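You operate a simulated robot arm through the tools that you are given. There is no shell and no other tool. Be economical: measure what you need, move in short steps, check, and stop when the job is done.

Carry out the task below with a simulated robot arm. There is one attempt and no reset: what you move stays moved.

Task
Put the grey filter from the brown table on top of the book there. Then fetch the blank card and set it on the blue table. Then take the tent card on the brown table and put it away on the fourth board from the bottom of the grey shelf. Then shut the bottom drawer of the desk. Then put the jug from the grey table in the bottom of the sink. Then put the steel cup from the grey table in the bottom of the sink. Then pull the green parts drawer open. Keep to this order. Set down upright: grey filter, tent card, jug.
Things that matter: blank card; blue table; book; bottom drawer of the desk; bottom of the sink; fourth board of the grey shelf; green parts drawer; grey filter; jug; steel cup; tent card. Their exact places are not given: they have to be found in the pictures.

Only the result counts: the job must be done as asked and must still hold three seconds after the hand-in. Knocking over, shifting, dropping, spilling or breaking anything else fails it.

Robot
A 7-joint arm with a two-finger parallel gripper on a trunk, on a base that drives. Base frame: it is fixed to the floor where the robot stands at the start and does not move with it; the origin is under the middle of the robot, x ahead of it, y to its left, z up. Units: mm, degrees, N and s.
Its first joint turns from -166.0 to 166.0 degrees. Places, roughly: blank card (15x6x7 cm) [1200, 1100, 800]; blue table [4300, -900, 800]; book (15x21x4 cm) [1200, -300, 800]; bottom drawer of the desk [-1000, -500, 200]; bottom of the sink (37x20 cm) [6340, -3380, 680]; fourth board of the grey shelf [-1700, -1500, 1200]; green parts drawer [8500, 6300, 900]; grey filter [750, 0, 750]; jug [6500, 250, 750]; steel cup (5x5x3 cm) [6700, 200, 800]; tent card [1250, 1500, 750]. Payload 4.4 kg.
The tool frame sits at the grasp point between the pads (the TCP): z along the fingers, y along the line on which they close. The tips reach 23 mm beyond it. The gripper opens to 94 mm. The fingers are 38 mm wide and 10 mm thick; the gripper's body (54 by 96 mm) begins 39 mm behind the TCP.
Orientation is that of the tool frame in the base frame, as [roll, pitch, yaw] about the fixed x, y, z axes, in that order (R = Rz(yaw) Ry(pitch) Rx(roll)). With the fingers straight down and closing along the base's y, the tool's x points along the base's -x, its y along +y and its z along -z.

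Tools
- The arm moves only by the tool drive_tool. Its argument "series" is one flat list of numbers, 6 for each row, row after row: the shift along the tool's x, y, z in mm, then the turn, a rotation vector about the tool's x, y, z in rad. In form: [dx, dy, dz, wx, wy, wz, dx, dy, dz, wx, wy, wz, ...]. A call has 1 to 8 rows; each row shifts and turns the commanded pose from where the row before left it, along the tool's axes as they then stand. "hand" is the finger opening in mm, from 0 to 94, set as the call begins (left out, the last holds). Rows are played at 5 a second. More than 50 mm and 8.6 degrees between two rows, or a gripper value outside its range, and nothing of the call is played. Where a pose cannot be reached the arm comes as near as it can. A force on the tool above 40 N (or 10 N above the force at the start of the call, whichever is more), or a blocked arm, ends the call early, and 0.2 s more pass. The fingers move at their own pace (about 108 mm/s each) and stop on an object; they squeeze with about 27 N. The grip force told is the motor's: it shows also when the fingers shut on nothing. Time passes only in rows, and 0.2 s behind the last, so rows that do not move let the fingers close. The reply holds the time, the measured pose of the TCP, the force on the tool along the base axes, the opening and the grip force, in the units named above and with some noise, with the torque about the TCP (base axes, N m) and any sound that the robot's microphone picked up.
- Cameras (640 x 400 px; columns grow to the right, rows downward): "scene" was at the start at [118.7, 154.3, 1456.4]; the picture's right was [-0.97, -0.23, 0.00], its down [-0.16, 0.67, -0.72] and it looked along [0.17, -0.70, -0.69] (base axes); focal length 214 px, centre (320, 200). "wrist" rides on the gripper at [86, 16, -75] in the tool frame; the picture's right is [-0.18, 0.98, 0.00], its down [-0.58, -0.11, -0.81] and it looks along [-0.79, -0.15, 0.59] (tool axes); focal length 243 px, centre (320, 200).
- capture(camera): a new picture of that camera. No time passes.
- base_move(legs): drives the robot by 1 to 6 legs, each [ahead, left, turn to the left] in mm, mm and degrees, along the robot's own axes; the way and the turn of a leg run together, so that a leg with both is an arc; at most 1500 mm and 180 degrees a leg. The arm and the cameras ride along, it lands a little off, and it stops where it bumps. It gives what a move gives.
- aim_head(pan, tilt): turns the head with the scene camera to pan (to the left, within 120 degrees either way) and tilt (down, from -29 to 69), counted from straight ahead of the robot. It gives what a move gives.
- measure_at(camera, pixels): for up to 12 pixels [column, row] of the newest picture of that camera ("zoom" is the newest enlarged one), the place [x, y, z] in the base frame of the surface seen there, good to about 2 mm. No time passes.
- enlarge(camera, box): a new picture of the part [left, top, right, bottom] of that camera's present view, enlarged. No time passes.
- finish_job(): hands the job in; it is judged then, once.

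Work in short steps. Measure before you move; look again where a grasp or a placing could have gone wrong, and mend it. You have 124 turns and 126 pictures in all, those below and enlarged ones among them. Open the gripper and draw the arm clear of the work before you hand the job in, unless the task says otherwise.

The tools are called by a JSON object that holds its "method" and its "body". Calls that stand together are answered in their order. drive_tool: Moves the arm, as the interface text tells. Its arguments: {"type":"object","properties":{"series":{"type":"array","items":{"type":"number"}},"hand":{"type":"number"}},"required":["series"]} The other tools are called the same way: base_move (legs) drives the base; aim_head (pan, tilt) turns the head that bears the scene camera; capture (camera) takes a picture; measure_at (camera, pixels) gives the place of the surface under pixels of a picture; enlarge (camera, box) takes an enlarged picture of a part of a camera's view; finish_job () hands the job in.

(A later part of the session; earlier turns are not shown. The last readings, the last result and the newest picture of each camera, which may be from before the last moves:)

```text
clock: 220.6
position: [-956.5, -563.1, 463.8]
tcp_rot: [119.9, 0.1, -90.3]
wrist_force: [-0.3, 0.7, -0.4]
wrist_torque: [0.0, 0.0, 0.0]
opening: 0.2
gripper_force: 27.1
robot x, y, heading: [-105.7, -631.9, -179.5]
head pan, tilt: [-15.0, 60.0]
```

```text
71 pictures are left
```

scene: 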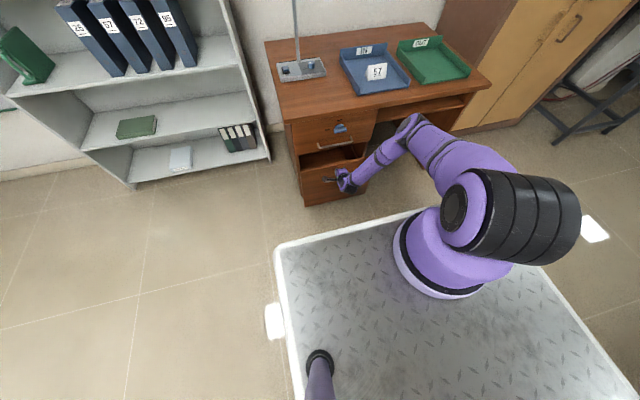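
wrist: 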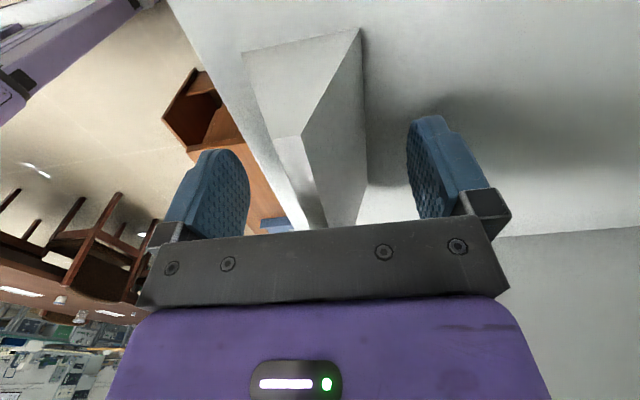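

The drawer moves in easily. Drive base ahead 90 mm, pushing further.

{"method": "base_move", "body": {"legs": [[90, 0, 0]]}}

{"method": "drive_tool", "body": {"series": [0, 5, 8.7, 0, 0, 0, 0, 5, 8.7, 0, 0, 0, 0, 5, 8.7, 0, 0, 0, 0, 5, 8.7, 0, 0, 0]}}

{"method": "enlarge", "body": {"camera": "scene", "box": [240, 60, 480, 230]}}

```text
clock: 221.7
position: [-1044.4, -563.6, 463.6]
tcp_rot: [119.9, -0.1, -90.2]
wrist_force: [-0.3, -0.4, -0.6]
wrist_torque: [0.0, -0.02, 0.04]
opening: 0.0
gripper_force: 27.3
robot x, y, heading: [-193.3, -627.0, -179.7]
head pan, tilt: [-15.0, 60.0]
```

```text
clock: 222.7
position: [-1084.0, -561.9, 462.7]
tcp_rot: [120.0, 0.0, -90.2]
wrist_force: [11.6, 0.9, 7.7]
wrist_torque: [-0.12, 0.12, 0.15]
opening: 0.0
gripper_force: 26.5
robot x, y, heading: [-191.8, -632.1, -179.5]
head pan, tilt: [-15.0, 60.0]
```

```text
2.35 times, centred on (360, 145) of scene
```

zoom: 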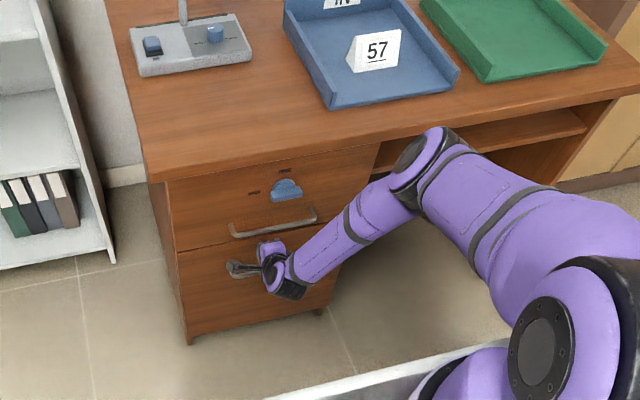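

Resistance now. Compare the lower and upper drawer faces.

{"method": "measure_at", "body": {"camera": "zoom", "pixels": [[200, 280], [200, 310], [240, 310], [200, 220], [215, 200], [350, 180], [330, 275], [190, 240], [190, 255]]}}

```text
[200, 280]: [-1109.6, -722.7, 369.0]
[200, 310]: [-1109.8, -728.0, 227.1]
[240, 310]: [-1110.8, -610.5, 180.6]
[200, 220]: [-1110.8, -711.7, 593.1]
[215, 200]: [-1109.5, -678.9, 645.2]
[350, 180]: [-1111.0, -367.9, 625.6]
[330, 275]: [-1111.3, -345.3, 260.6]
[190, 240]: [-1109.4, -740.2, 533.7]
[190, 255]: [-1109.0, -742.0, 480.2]
```

Both faces flush at −1110. One last gentle press, then withdraw.

{"method": "drive_tool", "body": {"series": [0, 1.5, 2.6, 0, 0, 0, 0, -15, -26, 0, 0, 0, 0, -20, -34.6, 0, 0, 0, 0, -20, -34.6, 0, 0, 0, 0, -20, -34.6, 0, 0, 0]}}

{"method": "base_move", "body": {"legs": [[-200, 0, 0]]}}

{"method": "drive_tool", "body": {"series": [0, 0, 0, 0.131, 0, 0, 0, 0, 0, 0.131, 0, 0, 0, 0, 0, 0.131, 0, 0, 0, 0, 0, 0.131, 0, 0, 0, 0, 0, 0.131, 0, 0, 0, 0, 0, 0.131, 0, 0, 0, 0, 0, 0.131, 0, 0, 0, 0, 0, 0.131, 0, 0]}}

{"method": "capture", "body": {"camera": "scene"}}

```text
clock: 223.0
position: [-1085.6, -563.8, 461.9]
tcp_rot: [120.2, -0.1, -90.3]
wrist_force: [9.6, -0.1, 7.4]
wrist_torque: [-0.11, 0.16, 0.12]
opening: 0.0
gripper_force: 27.3
robot x, y, heading: [-193.1, -628.4, -179.6]
head pan, tilt: [-15.0, 60.0]
stopped in row 1: the force on the tool passed its limit at 47 N (the readings are from after the stop); the commanded pose is now the measured one
```

```text
clock: 224.6
position: [-885.9, -561.9, 461.8]
tcp_rot: [120.1, -0.1, -90.1]
wrist_force: [0.6, 0.0, 0.7]
wrist_torque: [0.01, 0.0, -0.04]
opening: 0.0
gripper_force: 26.9
robot x, y, heading: [6.3, -627.3, -179.2]
head pan, tilt: [-15.0, 60.0]
```

```text
clock: 226.4
position: [-885.5, -563.6, 462.5]
tcp_rot: [-179.8, 0.1, -90.2]
wrist_force: [-0.1, -0.5, -0.5]
wrist_torque: [0.02, 0.02, 0.01]
opening: 0.1
gripper_force: 26.8
robot x, y, heading: [7.8, -626.2, -179.4]
head pan, tilt: [-15.0, 60.0]
```

```text
69 pictures are left
```

scene: 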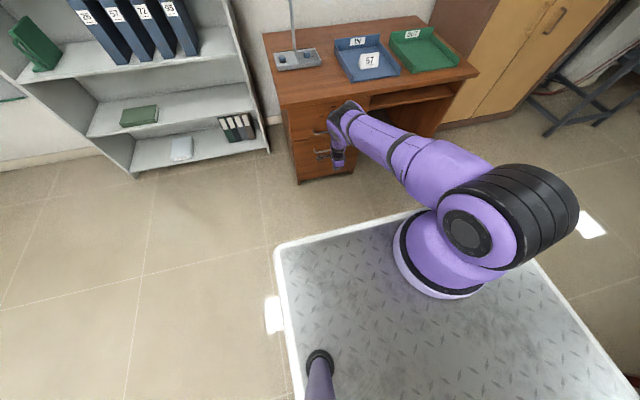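

Drawer is shut. Raise the arm and draw it in for driving.

{"method": "drive_tool", "body": {"series": [0, -20, -42, 0, 0, 0, 0, -20, -42, 0, 0, 0, 0, -20, -42, 0, 0, 0, 0, -20, -42, 0, 0, 0, 0, -20, -42, 0, 0, 0, 0, -15, -42, 0, 0, 0, 0, 0, -45, 0, 0, 0, 0, 0, -45, 0, 0, 0], "hand": 94}}

{"method": "drive_tool", "body": {"series": [0, 0, -45, 0, 0, 0, 0, 0, -45, 0, 0, 0, 0, 0, -45, 0, 0, 0, 0, 0, -45, 0, 0, 0, 0, 0, -45, 0, 0, 0, 0, 0, -40, 0, 0, 0]}}

```text
clock: 228.2
position: [-771.4, -561.2, 807.4]
tcp_rot: [-179.9, 0.1, -90.3]
wrist_force: [0.2, 0.3, -1.1]
wrist_torque: [-0.02, 0.02, 0.0]
opening: 94.0
gripper_force: 0.0
robot x, y, heading: [6.2, -624.0, -179.6]
head pan, tilt: [-15.0, 60.0]
```

```text
clock: 229.6
position: [-772.8, -562.1, 1068.6]
tcp_rot: [-179.8, 0.1, -90.3]
wrist_force: [-1.3, 0.4, -0.6]
wrist_torque: [0.0, -0.04, 0.0]
opening: 93.9
gripper_force: 0.0
robot x, y, heading: [4.3, -629.9, -179.1]
head pan, tilt: [-15.0, 60.0]
```

Now head for the grey table: back off along the lane, turn around, go to y≈570 and advance between the green and blue tables.

{"method": "base_move", "body": {"legs": [[0, 700, 0], [-1500, 0, 0], [-1000, 0, 0], [0, 0, 180], [0, 950, 0], [0, 950, 0]]}}

{"method": "aim_head", "body": {"pan": 0, "tilt": 15}}

{"method": "capture", "body": {"camera": "scene"}}

```text
clock: 261.5
position: [3286.5, 525.9, 1070.0]
tcp_rot: [-179.9, 0.0, 89.9]
wrist_force: [-0.4, 0.2, -1.0]
wrist_torque: [0.04, 0.01, -0.03]
opening: 94.1
gripper_force: 0.1
robot x, y, heading: [2509.6, 588.5, 0.8]
head pan, tilt: [-15.0, 60.0]
```

```text
clock: 262.6
position: [3286.9, 525.0, 1069.0]
tcp_rot: [-179.8, 0.0, 89.9]
wrist_force: [0.2, -0.8, 0.1]
wrist_torque: [0.0, -0.01, -0.02]
opening: 93.8
gripper_force: 0.0
robot x, y, heading: [2508.0, 589.9, 0.9]
head pan, tilt: [0.0, 15.0]
```

```text
68 pictures are left
```

scene: 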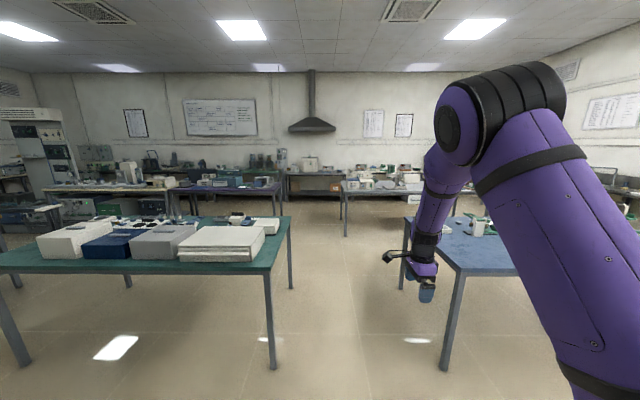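

The lane ahead is clear. Drive 1500 + 700 ahead and look at the grey table.

{"method": "base_move", "body": {"legs": [[1500, 0, 0], [600, 0, 0]]}}

{"method": "aim_head", "body": {"pan": 5, "tilt": 25}}

{"method": "capture", "body": {"camera": "scene"}}

```text
clock: 273.1
position: [5414.5, 566.6, 1069.1]
tcp_rot: [-179.9, 0.0, 89.8]
wrist_force: [0.0, 0.2, -0.3]
wrist_torque: [-0.04, 0.0, 0.0]
opening: 94.0
gripper_force: 0.0
robot x, y, heading: [4636.1, 627.5, 0.8]
head pan, tilt: [0.0, 15.0]
```

```text
clock: 273.9
position: [5414.5, 566.6, 1070.1]
tcp_rot: [-179.9, 0.0, 89.8]
wrist_force: [-0.6, -0.4, 0.2]
wrist_torque: [-0.02, 0.01, -0.03]
opening: 94.2
gripper_force: 0.1
robot x, y, heading: [4633.5, 630.0, 0.8]
head pan, tilt: [5.0, 25.0]
```

```text
67 pictures are left
```

scene: 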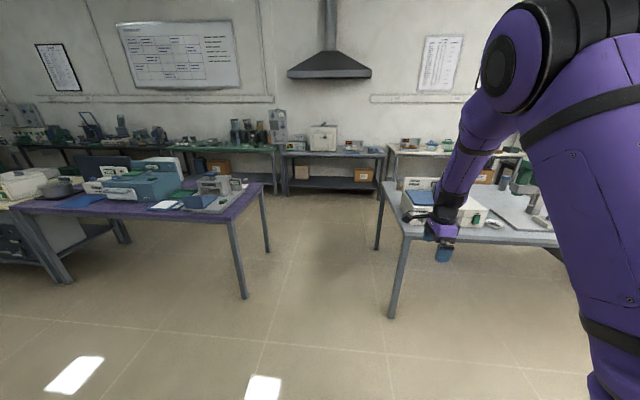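

Grey table is ahead-right. Look further right to find the jug and cup.

{"method": "aim_head", "body": {"pan": -30, "tilt": 15}}

{"method": "capture", "body": {"camera": "scene"}}

{"method": "enlarge", "body": {"camera": "scene", "box": [120, 120, 440, 320]}}

```text
clock: 274.9
position: [5415.0, 566.3, 1070.4]
tcp_rot: [-179.8, -0.1, 89.9]
wrist_force: [0.3, -0.1, -0.2]
wrist_torque: [-0.03, -0.01, 0.01]
opening: 94.0
gripper_force: 0.0
robot x, y, heading: [4636.1, 629.5, 0.8]
head pan, tilt: [-30.0, 15.0]
```

```text
66 pictures are left
```

scene: 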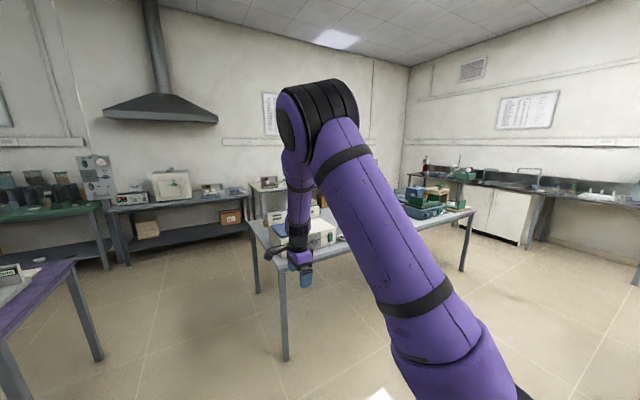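

```text
2.00 times, centred on (280, 220) of scene
```

zoom: 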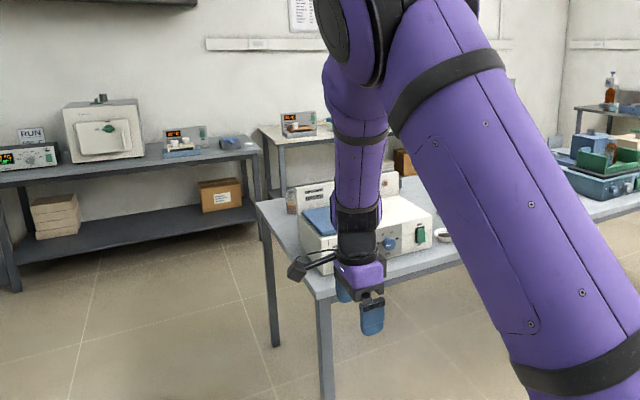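

Measure table corners and candidate items: jar at zoom (292,200), small cup at (445,236).

{"method": "measure_at", "body": {"camera": "zoom", "pixels": [[292, 203], [445, 237], [330, 292], [258, 206], [440, 265], [330, 235], [420, 235], [600, 205], [395, 180]]}}

{"method": "enlarge", "body": {"camera": "scene", "box": [240, 180, 360, 260]}}

```text
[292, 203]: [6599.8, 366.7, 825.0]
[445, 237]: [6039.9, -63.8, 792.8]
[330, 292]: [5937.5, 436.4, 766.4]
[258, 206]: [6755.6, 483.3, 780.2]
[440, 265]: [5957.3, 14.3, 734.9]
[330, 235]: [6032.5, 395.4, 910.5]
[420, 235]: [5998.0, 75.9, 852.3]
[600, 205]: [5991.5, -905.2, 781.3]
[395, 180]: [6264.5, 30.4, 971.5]
```

```text
5.00 times, centred on (300, 220) of scene
```

zoom: 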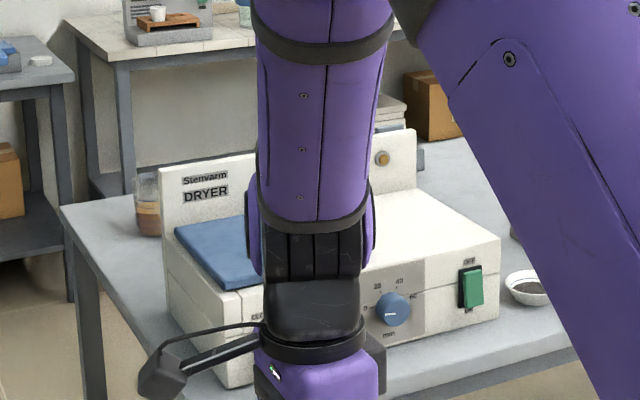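

The jug and cup should be behind the dryer; I consider approaching from the table's left end. Measure the purple table at left and the aisle.

{"method": "measure_at", "body": {"camera": "scene", "pixels": [[75, 263], [20, 280], [100, 355], [128, 262], [105, 208], [130, 300], [200, 270], [240, 205], [172, 240], [60, 330]]}}

```text
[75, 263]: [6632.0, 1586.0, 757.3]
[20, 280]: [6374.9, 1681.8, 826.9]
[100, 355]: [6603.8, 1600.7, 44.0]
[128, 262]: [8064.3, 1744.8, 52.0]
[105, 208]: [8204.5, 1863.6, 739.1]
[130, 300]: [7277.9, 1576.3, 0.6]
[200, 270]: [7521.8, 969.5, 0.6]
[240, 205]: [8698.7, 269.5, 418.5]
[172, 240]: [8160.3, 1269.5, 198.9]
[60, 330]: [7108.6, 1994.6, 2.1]
```

The aisle at y≈1000 leads past the table to its far side (back bench x≥8160). Raise the arm to 1150 and drive there, then face −x.

{"method": "drive_tool", "body": {"series": [0, 0, -40, 0, 0, 0, 0, 0, -40, 0, 0, 0]}}

{"method": "base_move", "body": {"legs": [[0, 370, 0], [1500, 0, -1], [750, 0, 0], [0, 0, 180]]}}

{"method": "aim_head", "body": {"pan": 30, "tilt": 30}}

{"method": "capture", "body": {"camera": "scene"}}

```text
clock: 275.5
position: [5416.7, 567.2, 1148.2]
tcp_rot: [-179.8, 0.1, 89.9]
wrist_force: [1.4, 0.3, -0.4]
wrist_torque: [-0.02, 0.01, 0.0]
opening: 93.8
gripper_force: 0.1
robot x, y, heading: [4639.7, 629.5, 0.6]
head pan, tilt: [-30.0, 15.0]
```

```text
clock: 277.5
position: [5434.8, 846.2, 1150.4]
tcp_rot: [-179.9, 0.0, 94.2]
wrist_force: [-0.1, -0.4, -0.4]
wrist_torque: [0.0, 0.0, 0.01]
opening: 93.9
gripper_force: 0.0
robot x, y, heading: [4654.3, 847.8, 5.2]
head pan, tilt: [-30.0, 15.0]
stopped in leg 1: the robot was blocked; the commanded pose is now the measured one
```

```text
clock: 278.8
position: [5434.9, 845.7, 1149.2]
tcp_rot: [-179.8, 0.1, 94.2]
wrist_force: [-0.3, -0.6, 0.2]
wrist_torque: [0.03, 0.04, -0.01]
opening: 94.1
gripper_force: 0.0
robot x, y, heading: [4650.2, 851.2, 5.0]
head pan, tilt: [30.0, 30.0]
```

```text
63 pictures are left
```

scene: 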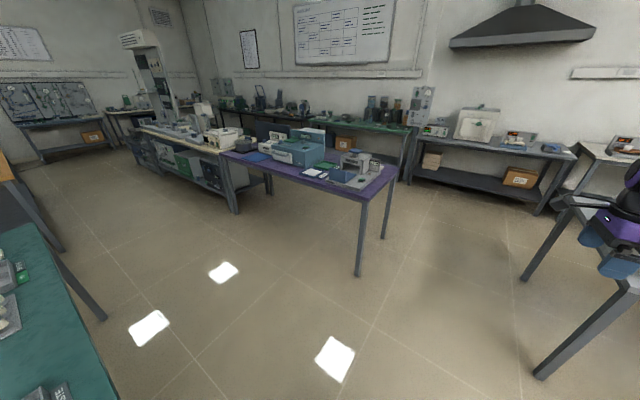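

The base touched the green table at its left. Move right a bit, then go ahead past it before shifting left.

{"method": "base_move", "body": {"legs": [[0, -130, 0], [0, 0, -5], [900, 0, 0]]}}

{"method": "aim_head", "body": {"pan": 105, "tilt": 25}}

{"method": "capture", "body": {"camera": "scene"}}

```text
clock: 280.0
position: [5432.2, 826.3, 1150.6]
tcp_rot: [-179.9, 0.0, 93.4]
wrist_force: [0.5, 0.2, 0.1]
wrist_torque: [0.0, 0.03, 0.03]
opening: 94.0
gripper_force: 0.1
robot x, y, heading: [4650.5, 842.4, 4.4]
head pan, tilt: [30.0, 30.0]
stopped in leg 1: the robot was blocked; the commanded pose is now the measured one
```

```text
clock: 281.4
position: [5432.3, 825.7, 1150.1]
tcp_rot: [-180.0, 0.0, 93.4]
wrist_force: [0.2, 0.4, 0.3]
wrist_torque: [0.0, 0.0, 0.01]
opening: 93.9
gripper_force: 0.0
robot x, y, heading: [4649.7, 836.1, 4.3]
head pan, tilt: [105.0, 25.0]
```

```text
62 pictures are left
```

scene: 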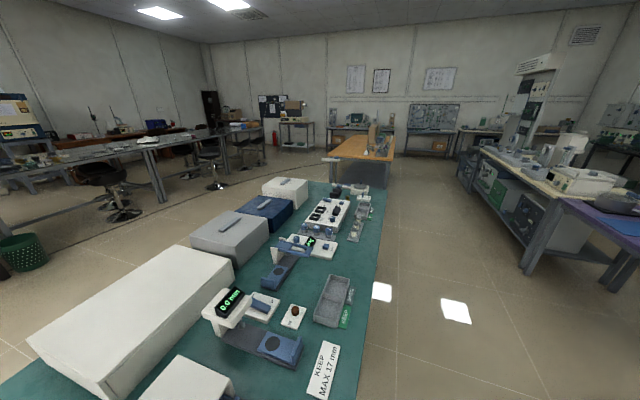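

Nothing toppled on the green table. Try going ahead to clear it.

{"method": "base_move", "body": {"legs": [[250, 0, 0]]}}

```text
clock: 283.3
position: [5672.2, 858.0, 1151.5]
tcp_rot: [-179.9, 0.1, 94.4]
wrist_force: [-0.7, -0.2, 0.8]
wrist_torque: [0.0, -0.01, 0.0]
opening: 94.1
gripper_force: 0.0
robot x, y, heading: [4892.3, 860.1, 5.0]
head pan, tilt: [105.0, 25.0]
```

Free now. Straighten and continue ahead to x≈6900 along y≈950.

{"method": "base_move", "body": {"legs": [[400, 0, 0], [0, 60, -5], [1500, 0, 0]]}}

{"method": "aim_head", "body": {"pan": -50, "tilt": 35}}

{"method": "capture", "body": {"camera": "scene"}}

```text
clock: 293.4
position: [7577.0, 871.2, 1150.0]
tcp_rot: [-179.9, 0.0, 88.6]
wrist_force: [0.0, 0.7, 0.1]
wrist_torque: [-0.02, -0.01, 0.0]
opening: 94.0
gripper_force: 0.1
robot x, y, heading: [6799.4, 951.2, -0.7]
head pan, tilt: [105.0, 25.0]
```

```text
clock: 295.8
position: [7577.9, 870.8, 1151.2]
tcp_rot: [-179.9, 0.0, 88.5]
wrist_force: [0.0, 0.0, 0.2]
wrist_torque: [-0.01, 0.01, -0.03]
opening: 94.1
gripper_force: 0.1
robot x, y, heading: [6794.7, 951.1, -0.3]
head pan, tilt: [-50.0, 35.0]
```

```text
61 pictures are left
```

scene: 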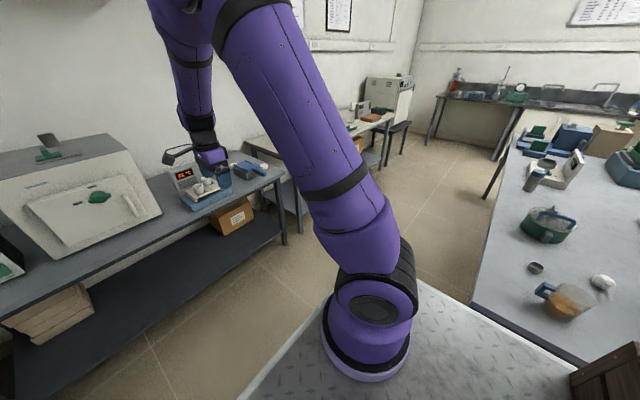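

The jug (562,300) and small cup (535,267) are in view at right. Enlarge and measure.

{"method": "enlarge", "body": {"camera": "scene", "box": [480, 190, 640, 340]}}

{"method": "measure_at", "body": {"camera": "zoom", "pixels": [[220, 295], [340, 425], [250, 385], [330, 440], [480, 370], [215, 325], [360, 400], [100, 420], [200, 560], [270, 130]]}}

```text
2.67 times, centred on (560, 265) of scene
```

zoom: 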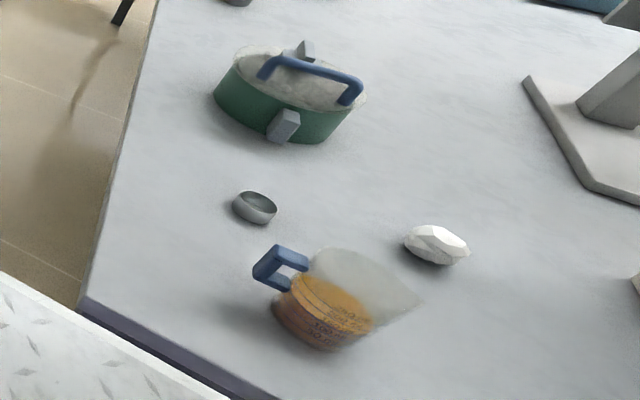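

```text
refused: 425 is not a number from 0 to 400
```

The jug holds amber liquid, so it must stay level. Measure jug, handle, cup and table edge.

{"method": "measure_at", "body": {"camera": "zoom", "pixels": [[255, 195], [255, 215], [238, 205], [274, 205], [265, 275], [290, 252], [290, 280], [320, 330], [340, 255], [410, 300], [300, 320], [85, 300]]}}

```text
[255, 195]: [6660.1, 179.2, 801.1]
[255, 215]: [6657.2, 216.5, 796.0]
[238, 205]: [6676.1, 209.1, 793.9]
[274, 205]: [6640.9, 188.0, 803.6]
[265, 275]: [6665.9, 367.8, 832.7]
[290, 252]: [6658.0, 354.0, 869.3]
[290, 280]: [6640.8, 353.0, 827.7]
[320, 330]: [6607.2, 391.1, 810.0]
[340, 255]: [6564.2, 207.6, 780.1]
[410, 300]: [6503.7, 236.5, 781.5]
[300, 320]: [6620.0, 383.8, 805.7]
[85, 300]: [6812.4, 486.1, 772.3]
```

Jug body ≈(6600,350) with handle toward +x; cup ≈(6658,198). I approach from the far side facing −x: go ahead 300, turn right 180°, back 350, left 670.

{"method": "base_move", "body": {"legs": [[300, 0, 0], [0, 0, -180], [-360, 0, 0], [0, 650, 0]]}}

{"method": "aim_head", "body": {"pan": -5, "tilt": 45}}

{"method": "capture", "body": {"camera": "scene"}}

```text
clock: 310.4
position: [6669.2, 405.1, 1148.9]
tcp_rot: [-179.9, 0.1, -92.9]
wrist_force: [0.0, 0.5, -0.3]
wrist_torque: [-0.02, -0.02, -0.01]
opening: 94.1
gripper_force: 0.0
robot x, y, heading: [7448.7, 303.4, 177.8]
head pan, tilt: [-50.0, 35.0]
```

```text
clock: 311.5
position: [6670.6, 404.4, 1149.2]
tcp_rot: [-180.0, 0.0, -92.9]
wrist_force: [0.0, 0.0, -0.4]
wrist_torque: [0.01, -0.02, -0.01]
opening: 94.0
gripper_force: 0.0
robot x, y, heading: [7444.9, 299.9, 178.4]
head pan, tilt: [-5.0, 45.0]
```

```text
59 pictures are left
```

scene: 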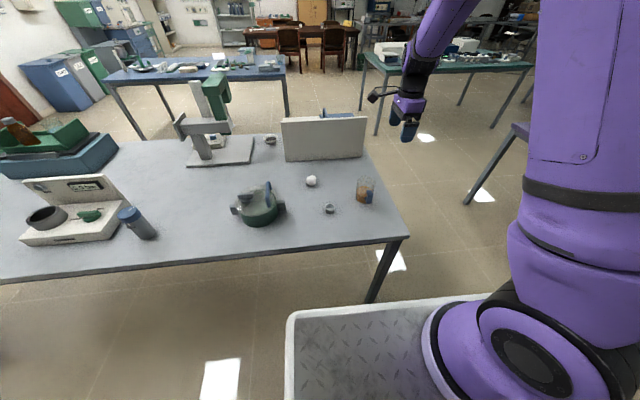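

Clear view now: jug (365,190), cup (329,208). Enlarge and measure.

{"method": "enlarge", "body": {"camera": "scene", "box": [295, 160, 395, 225]}}

{"method": "measure_at", "body": {"camera": "zoom", "pixels": [[400, 175], [440, 190], [490, 180], [440, 265], [400, 255], [485, 250], [440, 120], [445, 215], [215, 295], [215, 320], [190, 305], [240, 305]]}}

```text
6.15 times, centred on (345, 192) of scene
```

zoom: 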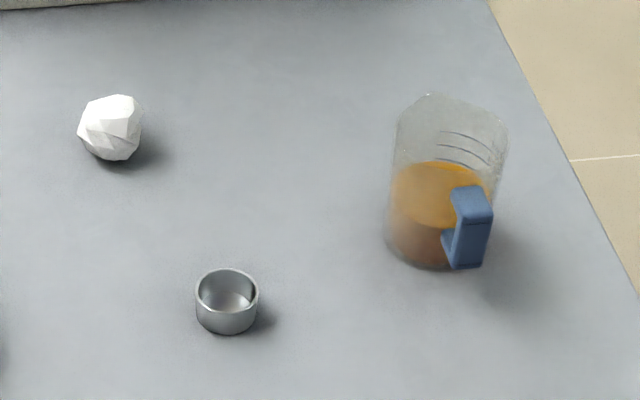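

```text
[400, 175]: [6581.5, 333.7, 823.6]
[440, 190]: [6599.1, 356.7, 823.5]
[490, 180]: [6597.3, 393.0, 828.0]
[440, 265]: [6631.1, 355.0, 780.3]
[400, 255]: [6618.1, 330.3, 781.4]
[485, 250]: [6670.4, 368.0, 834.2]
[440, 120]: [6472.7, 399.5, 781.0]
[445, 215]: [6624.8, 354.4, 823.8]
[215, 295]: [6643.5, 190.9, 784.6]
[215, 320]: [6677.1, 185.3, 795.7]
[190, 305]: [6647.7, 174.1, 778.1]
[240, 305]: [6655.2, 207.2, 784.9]
```

Jug: inner diameter ≈70, rim z≈893, liquid surface z≈824, centre ≈(6590,357). I'll grip its body from above across y. Move over it and turn the tool to yaw ≈0.

{"method": "drive_tool", "body": {"series": [27, 37.7, 0, 0, 0, 0, 27, 37.7, 0, 0, 0, 0, 0, 0, 0, 0, 0, -0.135, 0, 0, 0, 0, 0, -0.135, 0, 0, 0, 0, 0, -0.135, 0, 0, 0, 0, 0, -0.135, 0, 0, 0, 0, 0, -0.135, 0, 0, 0, 0, 0, -0.135], "hand": 94}}

{"method": "drive_tool", "body": {"series": [0, 0, 20, 0, 0, -0.135, 0, 0, 20, 0, 0, -0.135, 0, 0, 20, 0, 0, -0.135, 0, 0, 20, 0, 0, -0.135, 0, 0, 20, 0, 0, -0.135, 0, 0, 20, 0, 0, -0.135, 0, 0, 20, 0, 0, 0]}}

{"method": "capture", "body": {"camera": "wrist"}}

{"method": "enlarge", "body": {"camera": "scene", "box": [305, 120, 425, 220]}}

```text
clock: 313.3
position: [6592.8, 352.6, 1148.9]
tcp_rot: [180.0, 0.0, -46.4]
wrist_force: [0.1, 0.2, -0.5]
wrist_torque: [0.04, -0.02, 0.04]
opening: 94.0
gripper_force: 0.0
robot x, y, heading: [7447.8, 305.5, 178.2]
head pan, tilt: [-5.0, 45.0]
```

```text
clock: 314.9
position: [6592.8, 354.2, 1009.8]
tcp_rot: [180.0, 0.0, 0.0]
wrist_force: [-0.4, -0.2, 1.7]
wrist_torque: [0.02, 0.02, 0.01]
opening: 94.3
gripper_force: 0.1
robot x, y, heading: [7447.6, 305.1, 177.9]
head pan, tilt: [-5.0, 45.0]
```

```text
57 pictures are left
```

wrist: 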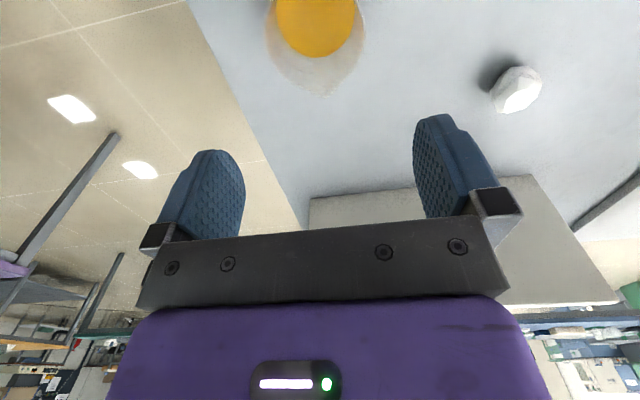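

```text
4.00 times, centred on (365, 170) of scene
```

zoom: 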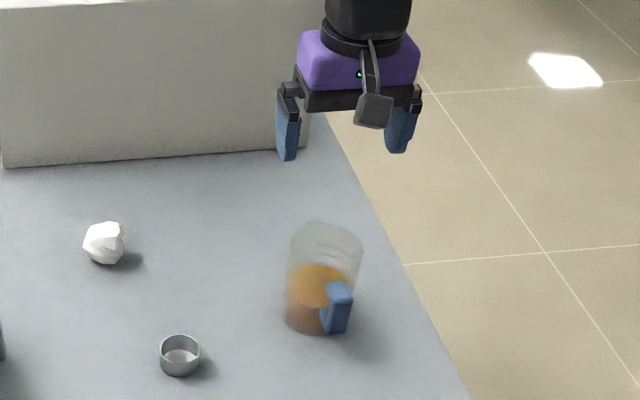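

Measure the liquid disc edges in the wrist view for the jug's centre.

{"method": "measure_at", "body": {"camera": "wrist", "pixels": [[279, 12], [354, 12], [283, 32], [350, 32], [318, 54], [300, 48], [337, 48], [318, 5]]}}

```text
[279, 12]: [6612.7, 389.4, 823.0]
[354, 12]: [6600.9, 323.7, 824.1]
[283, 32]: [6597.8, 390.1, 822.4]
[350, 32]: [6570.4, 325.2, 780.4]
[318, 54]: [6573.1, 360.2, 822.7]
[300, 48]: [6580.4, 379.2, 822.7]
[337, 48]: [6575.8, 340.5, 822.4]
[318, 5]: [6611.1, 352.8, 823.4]
```

Jug centre ≈(6608,357), outer Ø≈78. Shift over it and lower to z≈915, then look.

{"method": "drive_tool", "body": {"series": [15, -3, 0, 0, 0, 0, 0, 0, 45, 0, 0, 0, 0, 0, 45, 0, 0, 0]}}

{"method": "capture", "body": {"camera": "wrist"}}

{"method": "enlarge", "body": {"camera": "scene", "box": [320, 140, 410, 215]}}

```text
clock: 315.7
position: [6608.9, 358.4, 920.9]
tcp_rot: [-179.9, -0.1, -0.2]
wrist_force: [0.5, 0.2, 0.7]
wrist_torque: [-0.02, 0.02, 0.01]
opening: 94.1
gripper_force: 0.0
robot x, y, heading: [7444.7, 305.7, 178.0]
head pan, tilt: [-5.0, 45.0]
```

```text
55 pictures are left
```

wrist: 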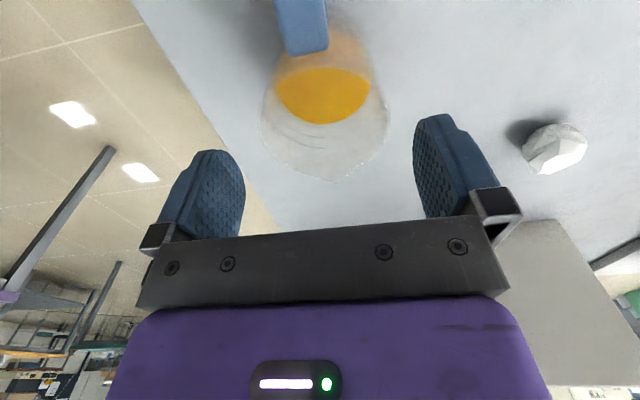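

```text
5.33 times, centred on (365, 178) of scene
```

zoom: 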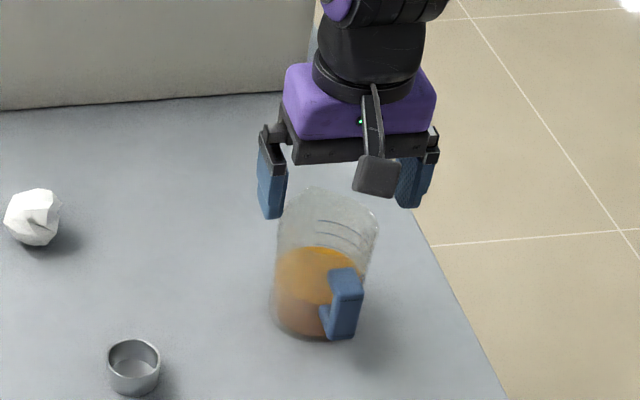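

Jug is centred between the fingers. Lower to TCP≈860.

{"method": "drive_tool", "body": {"series": [0, 0, 20, 0, 0, 0, 0, 0, 20, 0, 0, 0, 0, 0, 20, 0, 0, 0]}}

{"method": "capture", "body": {"camera": "wrist"}}

{"method": "enlarge", "body": {"camera": "scene", "box": [320, 140, 410, 215]}}

```text
clock: 316.5
position: [6608.3, 357.5, 861.1]
tcp_rot: [179.9, 0.0, -0.1]
wrist_force: [0.5, -0.3, -0.5]
wrist_torque: [-0.04, 0.01, -0.02]
opening: 94.0
gripper_force: 0.1
robot x, y, heading: [7446.8, 304.4, 178.0]
head pan, tilt: [-5.0, 45.0]
```

```text
53 pictures are left
```

wrist: 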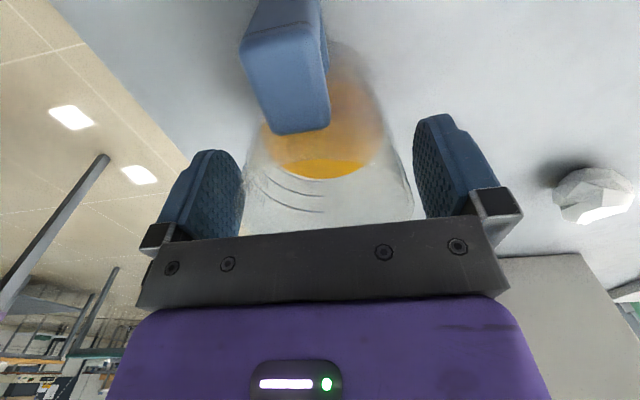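

```text
5.33 times, centred on (365, 178) of scene
```

zoom: 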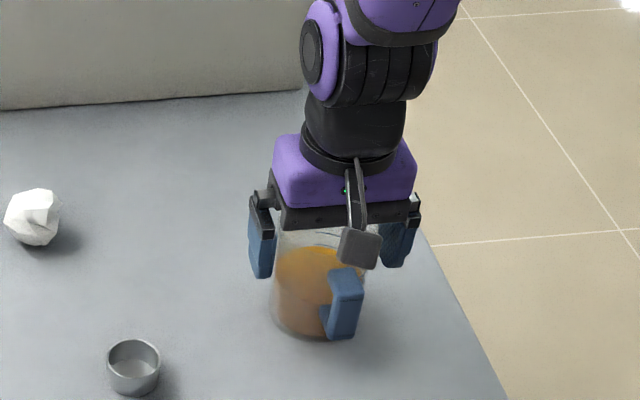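

The fingers straddle the jug body. Close.

{"method": "drive_tool", "body": {"series": [0, 0, 0, 0, 0, 0, 0, 0, 0, 0, 0, 0, 0, 0, 0, 0, 0, 0], "hand": 60}}

{"method": "drive_tool", "body": {"series": [0, 0, -3, 0, 0, 0, 0, 0, -7, 0, 0, 0, 0, 0, -10, 0, 0, 0]}}

{"method": "enlarge", "body": {"camera": "scene", "box": [320, 140, 410, 215]}}

```text
clock: 317.3
position: [6607.6, 357.7, 858.9]
tcp_rot: [-180.0, -0.1, -0.1]
wrist_force: [0.2, -0.3, 0.3]
wrist_torque: [0.01, 0.09, 0.02]
opening: 76.2
gripper_force: 27.6
robot x, y, heading: [7444.6, 302.1, 177.9]
head pan, tilt: [-5.0, 45.0]
```

```text
clock: 318.1
position: [6607.5, 357.8, 880.0]
tcp_rot: [-180.0, 0.1, -0.1]
wrist_force: [0.8, -0.2, -1.7]
wrist_torque: [0.01, 0.05, 0.01]
opening: 76.1
gripper_force: 27.0
robot x, y, heading: [7444.9, 300.5, 178.3]
head pan, tilt: [-5.0, 45.0]
```

```text
5.33 times, centred on (365, 178) of scene
```

zoom: 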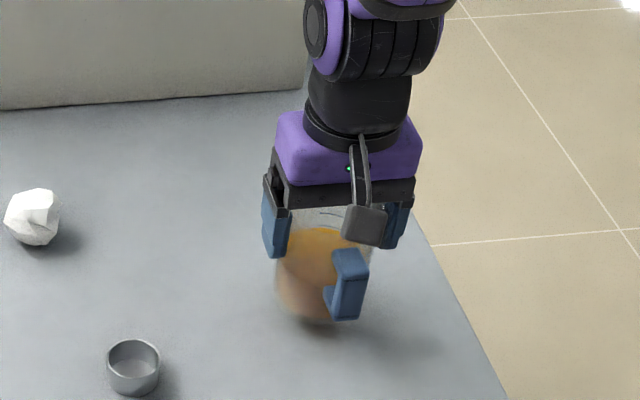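

Lifted level (76 mm grip). Raise gently and draw in, then look along the route to the sink.

{"method": "drive_tool", "body": {"series": [0, 0, -20, 0, 0, 0, 0, 0, -25, 0, 0, 0, 0, 0, -25, 0, 0, 0, 5, 0, -25, 0, 0, 0, 10, 0, -25, 0, 0, 0, 15, 0, -25, 0, 0, 0, 15, 0, -25, 0, 0, 0, 15, 0, -20, 0, 0, 0]}}

{"method": "aim_head", "body": {"pan": 75, "tilt": 25}}

{"method": "capture", "body": {"camera": "scene"}}

```text
clock: 319.9
position: [6667.5, 358.3, 1069.9]
tcp_rot: [180.0, -0.1, -0.1]
wrist_force: [-0.5, 0.1, -2.7]
wrist_torque: [0.02, 0.0, 0.02]
opening: 75.9
gripper_force: 26.9
robot x, y, heading: [7446.4, 302.6, 178.0]
head pan, tilt: [-5.0, 45.0]
```

```text
clock: 321.4
position: [6666.9, 357.9, 1069.8]
tcp_rot: [180.0, 0.0, -0.1]
wrist_force: [-0.4, -0.9, -1.2]
wrist_torque: [0.01, 0.04, -0.01]
opening: 76.3
gripper_force: 26.7
robot x, y, heading: [7449.5, 306.1, 178.0]
head pan, tilt: [75.0, 25.0]
```

```text
50 pictures are left
```

scene: 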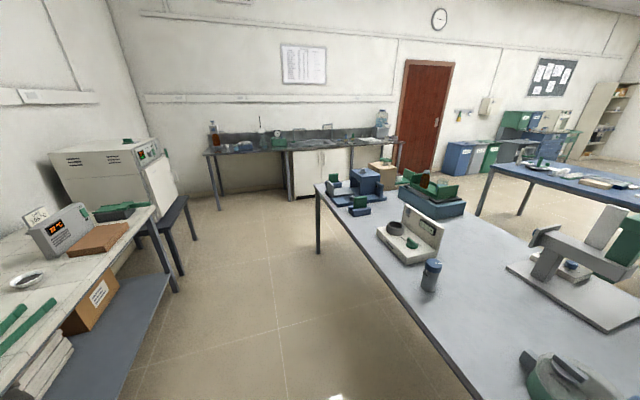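

The aisle between is visible; measure bench edge, grey table end and the sink bench.

{"method": "measure_at", "body": {"camera": "scene", "pixels": [[155, 208], [178, 290], [187, 198], [185, 270], [205, 155], [291, 196], [318, 190], [318, 248], [345, 148], [405, 140], [380, 135], [330, 150]]}}

{"method": "enlarge", "body": {"camera": "scene", "box": [190, 90, 430, 220]}}

```text
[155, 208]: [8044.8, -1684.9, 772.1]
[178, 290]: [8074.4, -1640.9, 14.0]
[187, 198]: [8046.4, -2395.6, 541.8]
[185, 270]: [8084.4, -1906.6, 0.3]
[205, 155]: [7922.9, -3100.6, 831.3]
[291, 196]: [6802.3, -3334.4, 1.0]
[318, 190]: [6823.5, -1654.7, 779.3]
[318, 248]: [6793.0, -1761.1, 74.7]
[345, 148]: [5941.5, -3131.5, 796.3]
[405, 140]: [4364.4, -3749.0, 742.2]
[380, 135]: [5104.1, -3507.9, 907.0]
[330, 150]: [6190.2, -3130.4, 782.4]
```

```text
2.67 times, centred on (310, 155) of scene
```

zoom: 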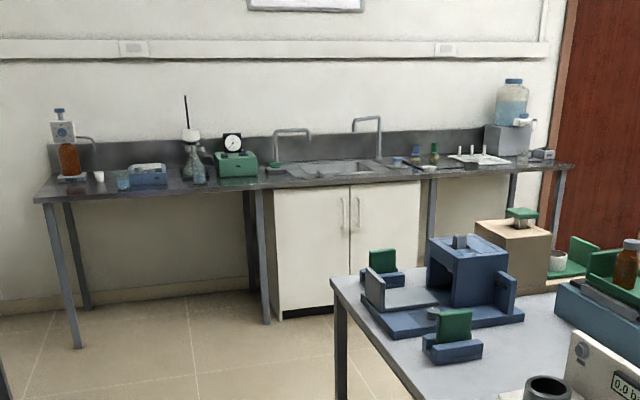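

Route: turn to face −y in the aisle (x≈7445), drive ahead to y≈−2300, then right to x≈6410 before the sink.

{"method": "base_move", "body": {"legs": [[0, 0, 92], [1400, 0, 0], [1150, 0, 0], [0, -1020, 0]]}}

{"method": "aim_head", "body": {"pan": 0, "tilt": 35}}

{"method": "capture", "body": {"camera": "scene"}}

```text
clock: 342.7
position: [6455.8, -3054.5, 1070.6]
tcp_rot: [180.0, 0.0, 92.8]
wrist_force: [-0.2, 0.9, -1.2]
wrist_torque: [-0.01, -0.02, 0.0]
opening: 76.3
gripper_force: 27.0
robot x, y, heading: [6469.1, -2273.0, -89.1]
head pan, tilt: [75.0, 25.0]
```

```text
clock: 344.2
position: [6456.9, -3053.5, 1069.9]
tcp_rot: [-179.9, 0.0, 92.8]
wrist_force: [0.0, -0.1, -1.4]
wrist_torque: [-0.03, 0.01, -0.02]
opening: 76.1
gripper_force: 27.1
robot x, y, heading: [6470.4, -2268.5, -89.1]
head pan, tilt: [0.0, 35.0]
```

```text
48 pictures are left
```

scene: 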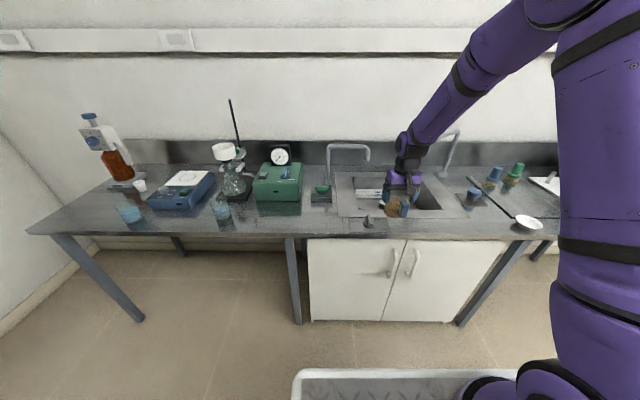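

Jug still held. Enlarge on the sink to find the basin, taps and obstacles.

{"method": "enlarge", "body": {"camera": "scene", "box": [300, 120, 500, 245]}}

{"method": "measure_at", "body": {"camera": "zoom", "pixels": [[110, 180], [110, 305], [430, 180], [525, 300], [175, 290], [420, 285], [250, 215], [440, 270], [225, 320], [150, 85], [220, 90], [400, 200]]}}

```text
3.20 times, centred on (400, 182) of scene
```

zoom: 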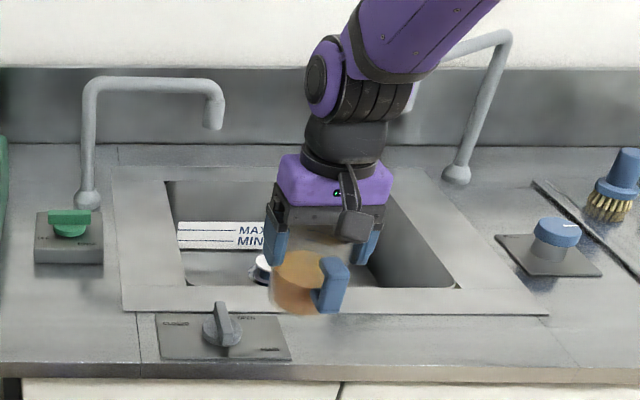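

```text
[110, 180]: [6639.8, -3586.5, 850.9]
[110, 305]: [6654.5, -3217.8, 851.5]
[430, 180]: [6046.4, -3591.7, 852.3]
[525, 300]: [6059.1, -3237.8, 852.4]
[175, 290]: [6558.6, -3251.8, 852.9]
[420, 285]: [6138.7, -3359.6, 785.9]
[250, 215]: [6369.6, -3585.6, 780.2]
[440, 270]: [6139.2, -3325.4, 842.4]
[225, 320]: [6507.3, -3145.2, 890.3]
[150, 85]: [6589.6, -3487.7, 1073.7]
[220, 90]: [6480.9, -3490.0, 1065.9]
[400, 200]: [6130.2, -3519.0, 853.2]
```

Basin spans roughly x 6135–6540, y −3290…−3585, rim z 852. Measure points on the basin floor and walls.

{"method": "measure_at", "body": {"camera": "zoom", "pixels": [[220, 270], [262, 262], [262, 280], [200, 280], [230, 283], [190, 255], [400, 260], [400, 285], [180, 200], [186, 283], [455, 286], [240, 240]]}}

```text
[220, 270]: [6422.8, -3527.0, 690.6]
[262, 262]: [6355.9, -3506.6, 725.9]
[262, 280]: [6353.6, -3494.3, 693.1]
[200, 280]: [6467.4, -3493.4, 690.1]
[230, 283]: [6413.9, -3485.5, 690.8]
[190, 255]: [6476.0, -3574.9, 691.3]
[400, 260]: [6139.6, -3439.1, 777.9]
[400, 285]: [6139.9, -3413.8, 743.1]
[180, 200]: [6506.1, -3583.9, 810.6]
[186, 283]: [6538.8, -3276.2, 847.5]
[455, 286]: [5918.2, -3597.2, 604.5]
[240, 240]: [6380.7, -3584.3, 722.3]
```

Basin floor z≈691, a white thing stands at (6355,−3500), and the left tap's spout ends near (6475,−3490,~1040). I'll set the jug at (6400,−3400): shift x −57 and drive ahead 270.

{"method": "drive_tool", "body": {"series": [1, -19, 0, 0, 0, 0, 1, -19, 0, 0, 0, 0, 1, -19, 0, 0, 0, 0]}}

{"method": "base_move", "body": {"legs": [[260, 0, 0]]}}

{"method": "aim_head", "body": {"pan": 10, "tilt": 50}}

{"method": "capture", "body": {"camera": "scene"}}

{"method": "capture", "body": {"camera": "wrist"}}

```text
clock: 345.0
position: [6398.0, -3054.3, 1070.5]
tcp_rot: [-179.9, 0.0, 92.8]
wrist_force: [0.1, 0.3, -2.0]
wrist_torque: [0.01, 0.01, -0.01]
opening: 76.4
gripper_force: 26.7
robot x, y, heading: [6469.7, -2273.8, -89.0]
head pan, tilt: [0.0, 35.0]
```

```text
clock: 346.9
position: [6400.6, -3314.9, 1069.0]
tcp_rot: [180.0, 0.0, 92.6]
wrist_force: [0.4, -0.2, -1.4]
wrist_torque: [-0.03, 0.03, -0.01]
opening: 76.3
gripper_force: 26.8
robot x, y, heading: [6473.0, -2531.7, -89.3]
head pan, tilt: [0.0, 35.0]
```

```text
clock: 347.6
position: [6399.9, -3315.7, 1070.0]
tcp_rot: [-180.0, -0.1, 92.6]
wrist_force: [-0.1, -0.9, -2.1]
wrist_torque: [0.0, -0.01, 0.0]
opening: 76.2
gripper_force: 26.9
robot x, y, heading: [6472.1, -2532.3, -89.3]
head pan, tilt: [10.0, 50.0]
```

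```text
46 pictures are left
```

scene: 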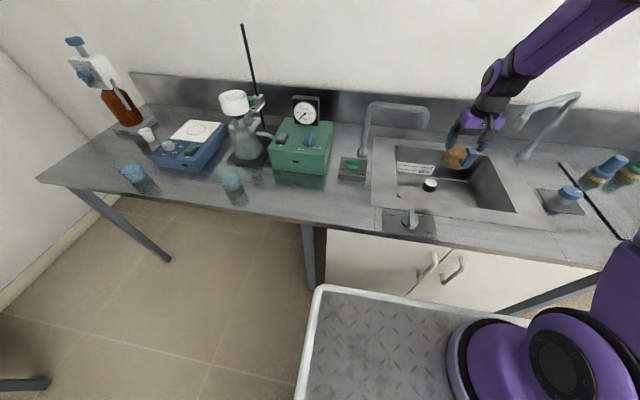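

```text
45 pictures are left
```

wrist: 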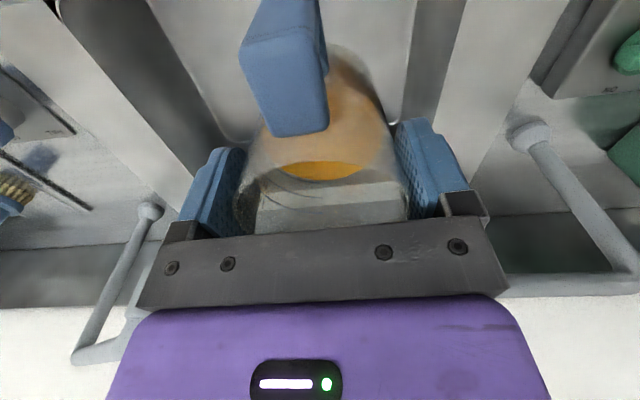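

Better view into the sink. Enlarge the basin and measure its floor, the white object and walls.

{"method": "enlarge", "body": {"camera": "scene", "box": [355, 85, 555, 245]}}

{"method": "measure_at", "body": {"camera": "zoom", "pixels": [[237, 250], [237, 262], [180, 285], [210, 290], [290, 300], [340, 310], [370, 260], [400, 290], [330, 240], [135, 265], [500, 315], [280, 270]]}}

```text
2.50 times, centred on (455, 165) of scene
```

zoom: 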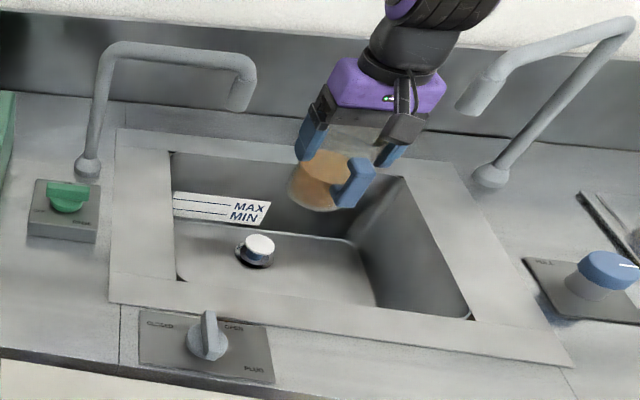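

```text
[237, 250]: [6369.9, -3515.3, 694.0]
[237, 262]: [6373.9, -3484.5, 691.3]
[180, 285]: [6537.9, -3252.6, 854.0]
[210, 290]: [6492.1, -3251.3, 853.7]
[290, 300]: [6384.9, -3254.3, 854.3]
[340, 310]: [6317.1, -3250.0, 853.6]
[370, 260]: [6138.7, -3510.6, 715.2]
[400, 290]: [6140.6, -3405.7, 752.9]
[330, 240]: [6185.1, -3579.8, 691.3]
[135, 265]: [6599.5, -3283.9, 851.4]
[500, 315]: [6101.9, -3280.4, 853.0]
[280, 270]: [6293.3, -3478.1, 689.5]
```

Move to (6400,−3400) and lower gently to TCP z≈800.

{"method": "drive_tool", "body": {"series": [-28, -1.3, 0, 0, 0, 0, -28, -1.3, 0, 0, 0, 0, -28, -1.3, 0, 0, 0, 0, 0, 0, 30, 0, 0, 0, 0, 0, 35, 0, 0, 0, 0, 0, 35, 0, 0, 0]}}

{"method": "drive_tool", "body": {"series": [0, 0, 30, 0, 0, 0, 0, 0, 35, 0, 0, 0, 0, 0, 35, 0, 0, 0, 0, 0, 35, 0, 0, 0, 0, 0, 25, 0, 0, 0, 0, 0, 10, 0, 0, 0]}}

{"method": "enlarge", "body": {"camera": "scene", "box": [355, 85, 555, 245]}}

```text
clock: 349.0
position: [6400.3, -3401.4, 969.3]
tcp_rot: [-180.0, -0.1, 92.6]
wrist_force: [-0.1, 0.1, -1.3]
wrist_torque: [-0.02, -0.05, -0.02]
opening: 76.1
gripper_force: 27.0
robot x, y, heading: [6476.7, -2532.8, -89.1]
head pan, tilt: [10.0, 50.0]
```

```text
clock: 350.4
position: [6398.6, -3400.3, 799.2]
tcp_rot: [179.9, 0.0, 92.6]
wrist_force: [0.5, -0.1, -1.8]
wrist_torque: [-0.04, -0.01, 0.0]
opening: 76.0
gripper_force: 27.3
robot x, y, heading: [6474.5, -2533.7, -89.2]
head pan, tilt: [10.0, 50.0]
```

```text
2.50 times, centred on (455, 165) of scene
```

zoom: 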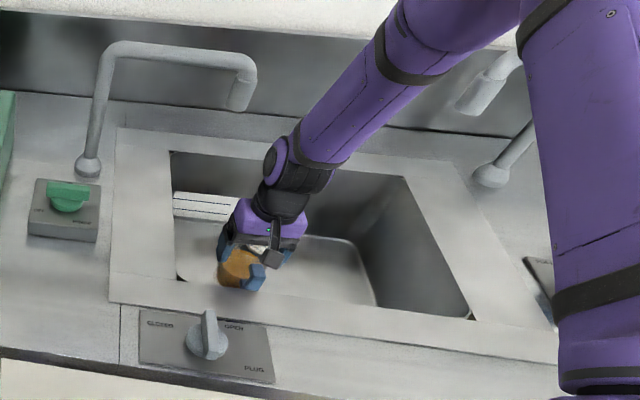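

Lower further: 25 mm, then small steps to contact (expected TCP ≈769).

{"method": "drive_tool", "body": {"series": [0, 0, 15, 0, 0, 0, 0, 0, 9, 0, 0, 0, 0, 0, 3, 0, 0, 0, 0, 0, 2, 0, 0, 0, 0, 0, 1, 0, 0, 0]}}

{"method": "drive_tool", "body": {"series": [0, 0, 1, 0, 0, 0, 0, 0, 1, 0, 0, 0]}}

```text
clock: 351.6
position: [6400.9, -3399.7, 770.6]
tcp_rot: [180.0, 0.0, 92.6]
wrist_force: [2.2, 2.0, 10.8]
wrist_torque: [0.45, 0.08, -0.05]
opening: 76.0
gripper_force: 27.2
robot x, y, heading: [6471.8, -2538.6, -89.1]
head pan, tilt: [10.0, 50.0]
```

```text
clock: 352.2
position: [6400.6, -3400.0, 768.7]
tcp_rot: [-179.9, 0.2, 92.6]
wrist_force: [0.3, -2.3, 23.9]
wrist_torque: [-0.35, -0.01, -0.01]
opening: 76.6
gripper_force: 27.1
robot x, y, heading: [6472.3, -2532.4, -89.3]
head pan, tilt: [10.0, 50.0]
```

On the floor of the basin. Ease up 1 mm, open, and rise.

{"method": "drive_tool", "body": {"series": [0, 0, -1, 0, 0, 0, 0, 0, 0, 0, 0, 0, 0, 0, 0, 0, 0, 0], "hand": 94}}

{"method": "drive_tool", "body": {"series": [0, 0, -10, 0, 0, 0, 0, 0, -30, 0, 0, 0, 0, 0, -40, 0, 0, 0, 0, 0, -45, 0, 0, 0, 0, 0, -45, 0, 0, 0, 0, 0, -45, 0, 0, 0, 0, 0, -45, 0, 0, 0, 0, 0, -45, 0, 0, 0]}}

{"method": "enlarge", "body": {"camera": "scene", "box": [355, 85, 555, 245]}}

```text
clock: 353.0
position: [6399.6, -3399.8, 768.4]
tcp_rot: [179.9, -0.1, 92.6]
wrist_force: [-0.1, -0.7, -0.1]
wrist_torque: [0.03, -0.01, 0.01]
opening: 94.1
gripper_force: 0.1
robot x, y, heading: [6472.8, -2531.7, -89.3]
head pan, tilt: [10.0, 50.0]
```

```text
clock: 354.8
position: [6401.5, -3400.1, 1075.0]
tcp_rot: [-180.0, -0.1, 92.6]
wrist_force: [0.3, 0.6, -1.2]
wrist_torque: [0.01, 0.0, 0.01]
opening: 94.0
gripper_force: 0.0
robot x, y, heading: [6471.4, -2537.7, -89.2]
head pan, tilt: [10.0, 50.0]
```

```text
2.50 times, centred on (455, 165) of scene
```

zoom: 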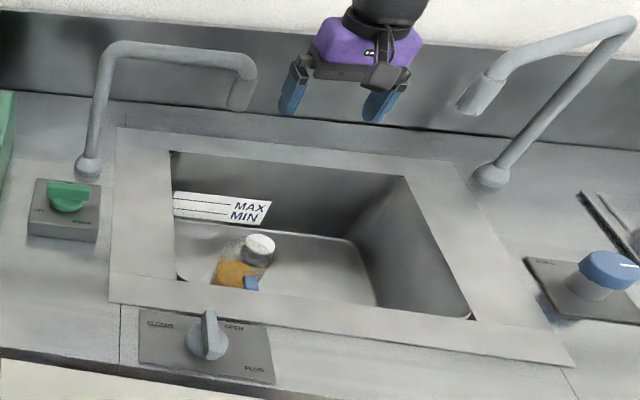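

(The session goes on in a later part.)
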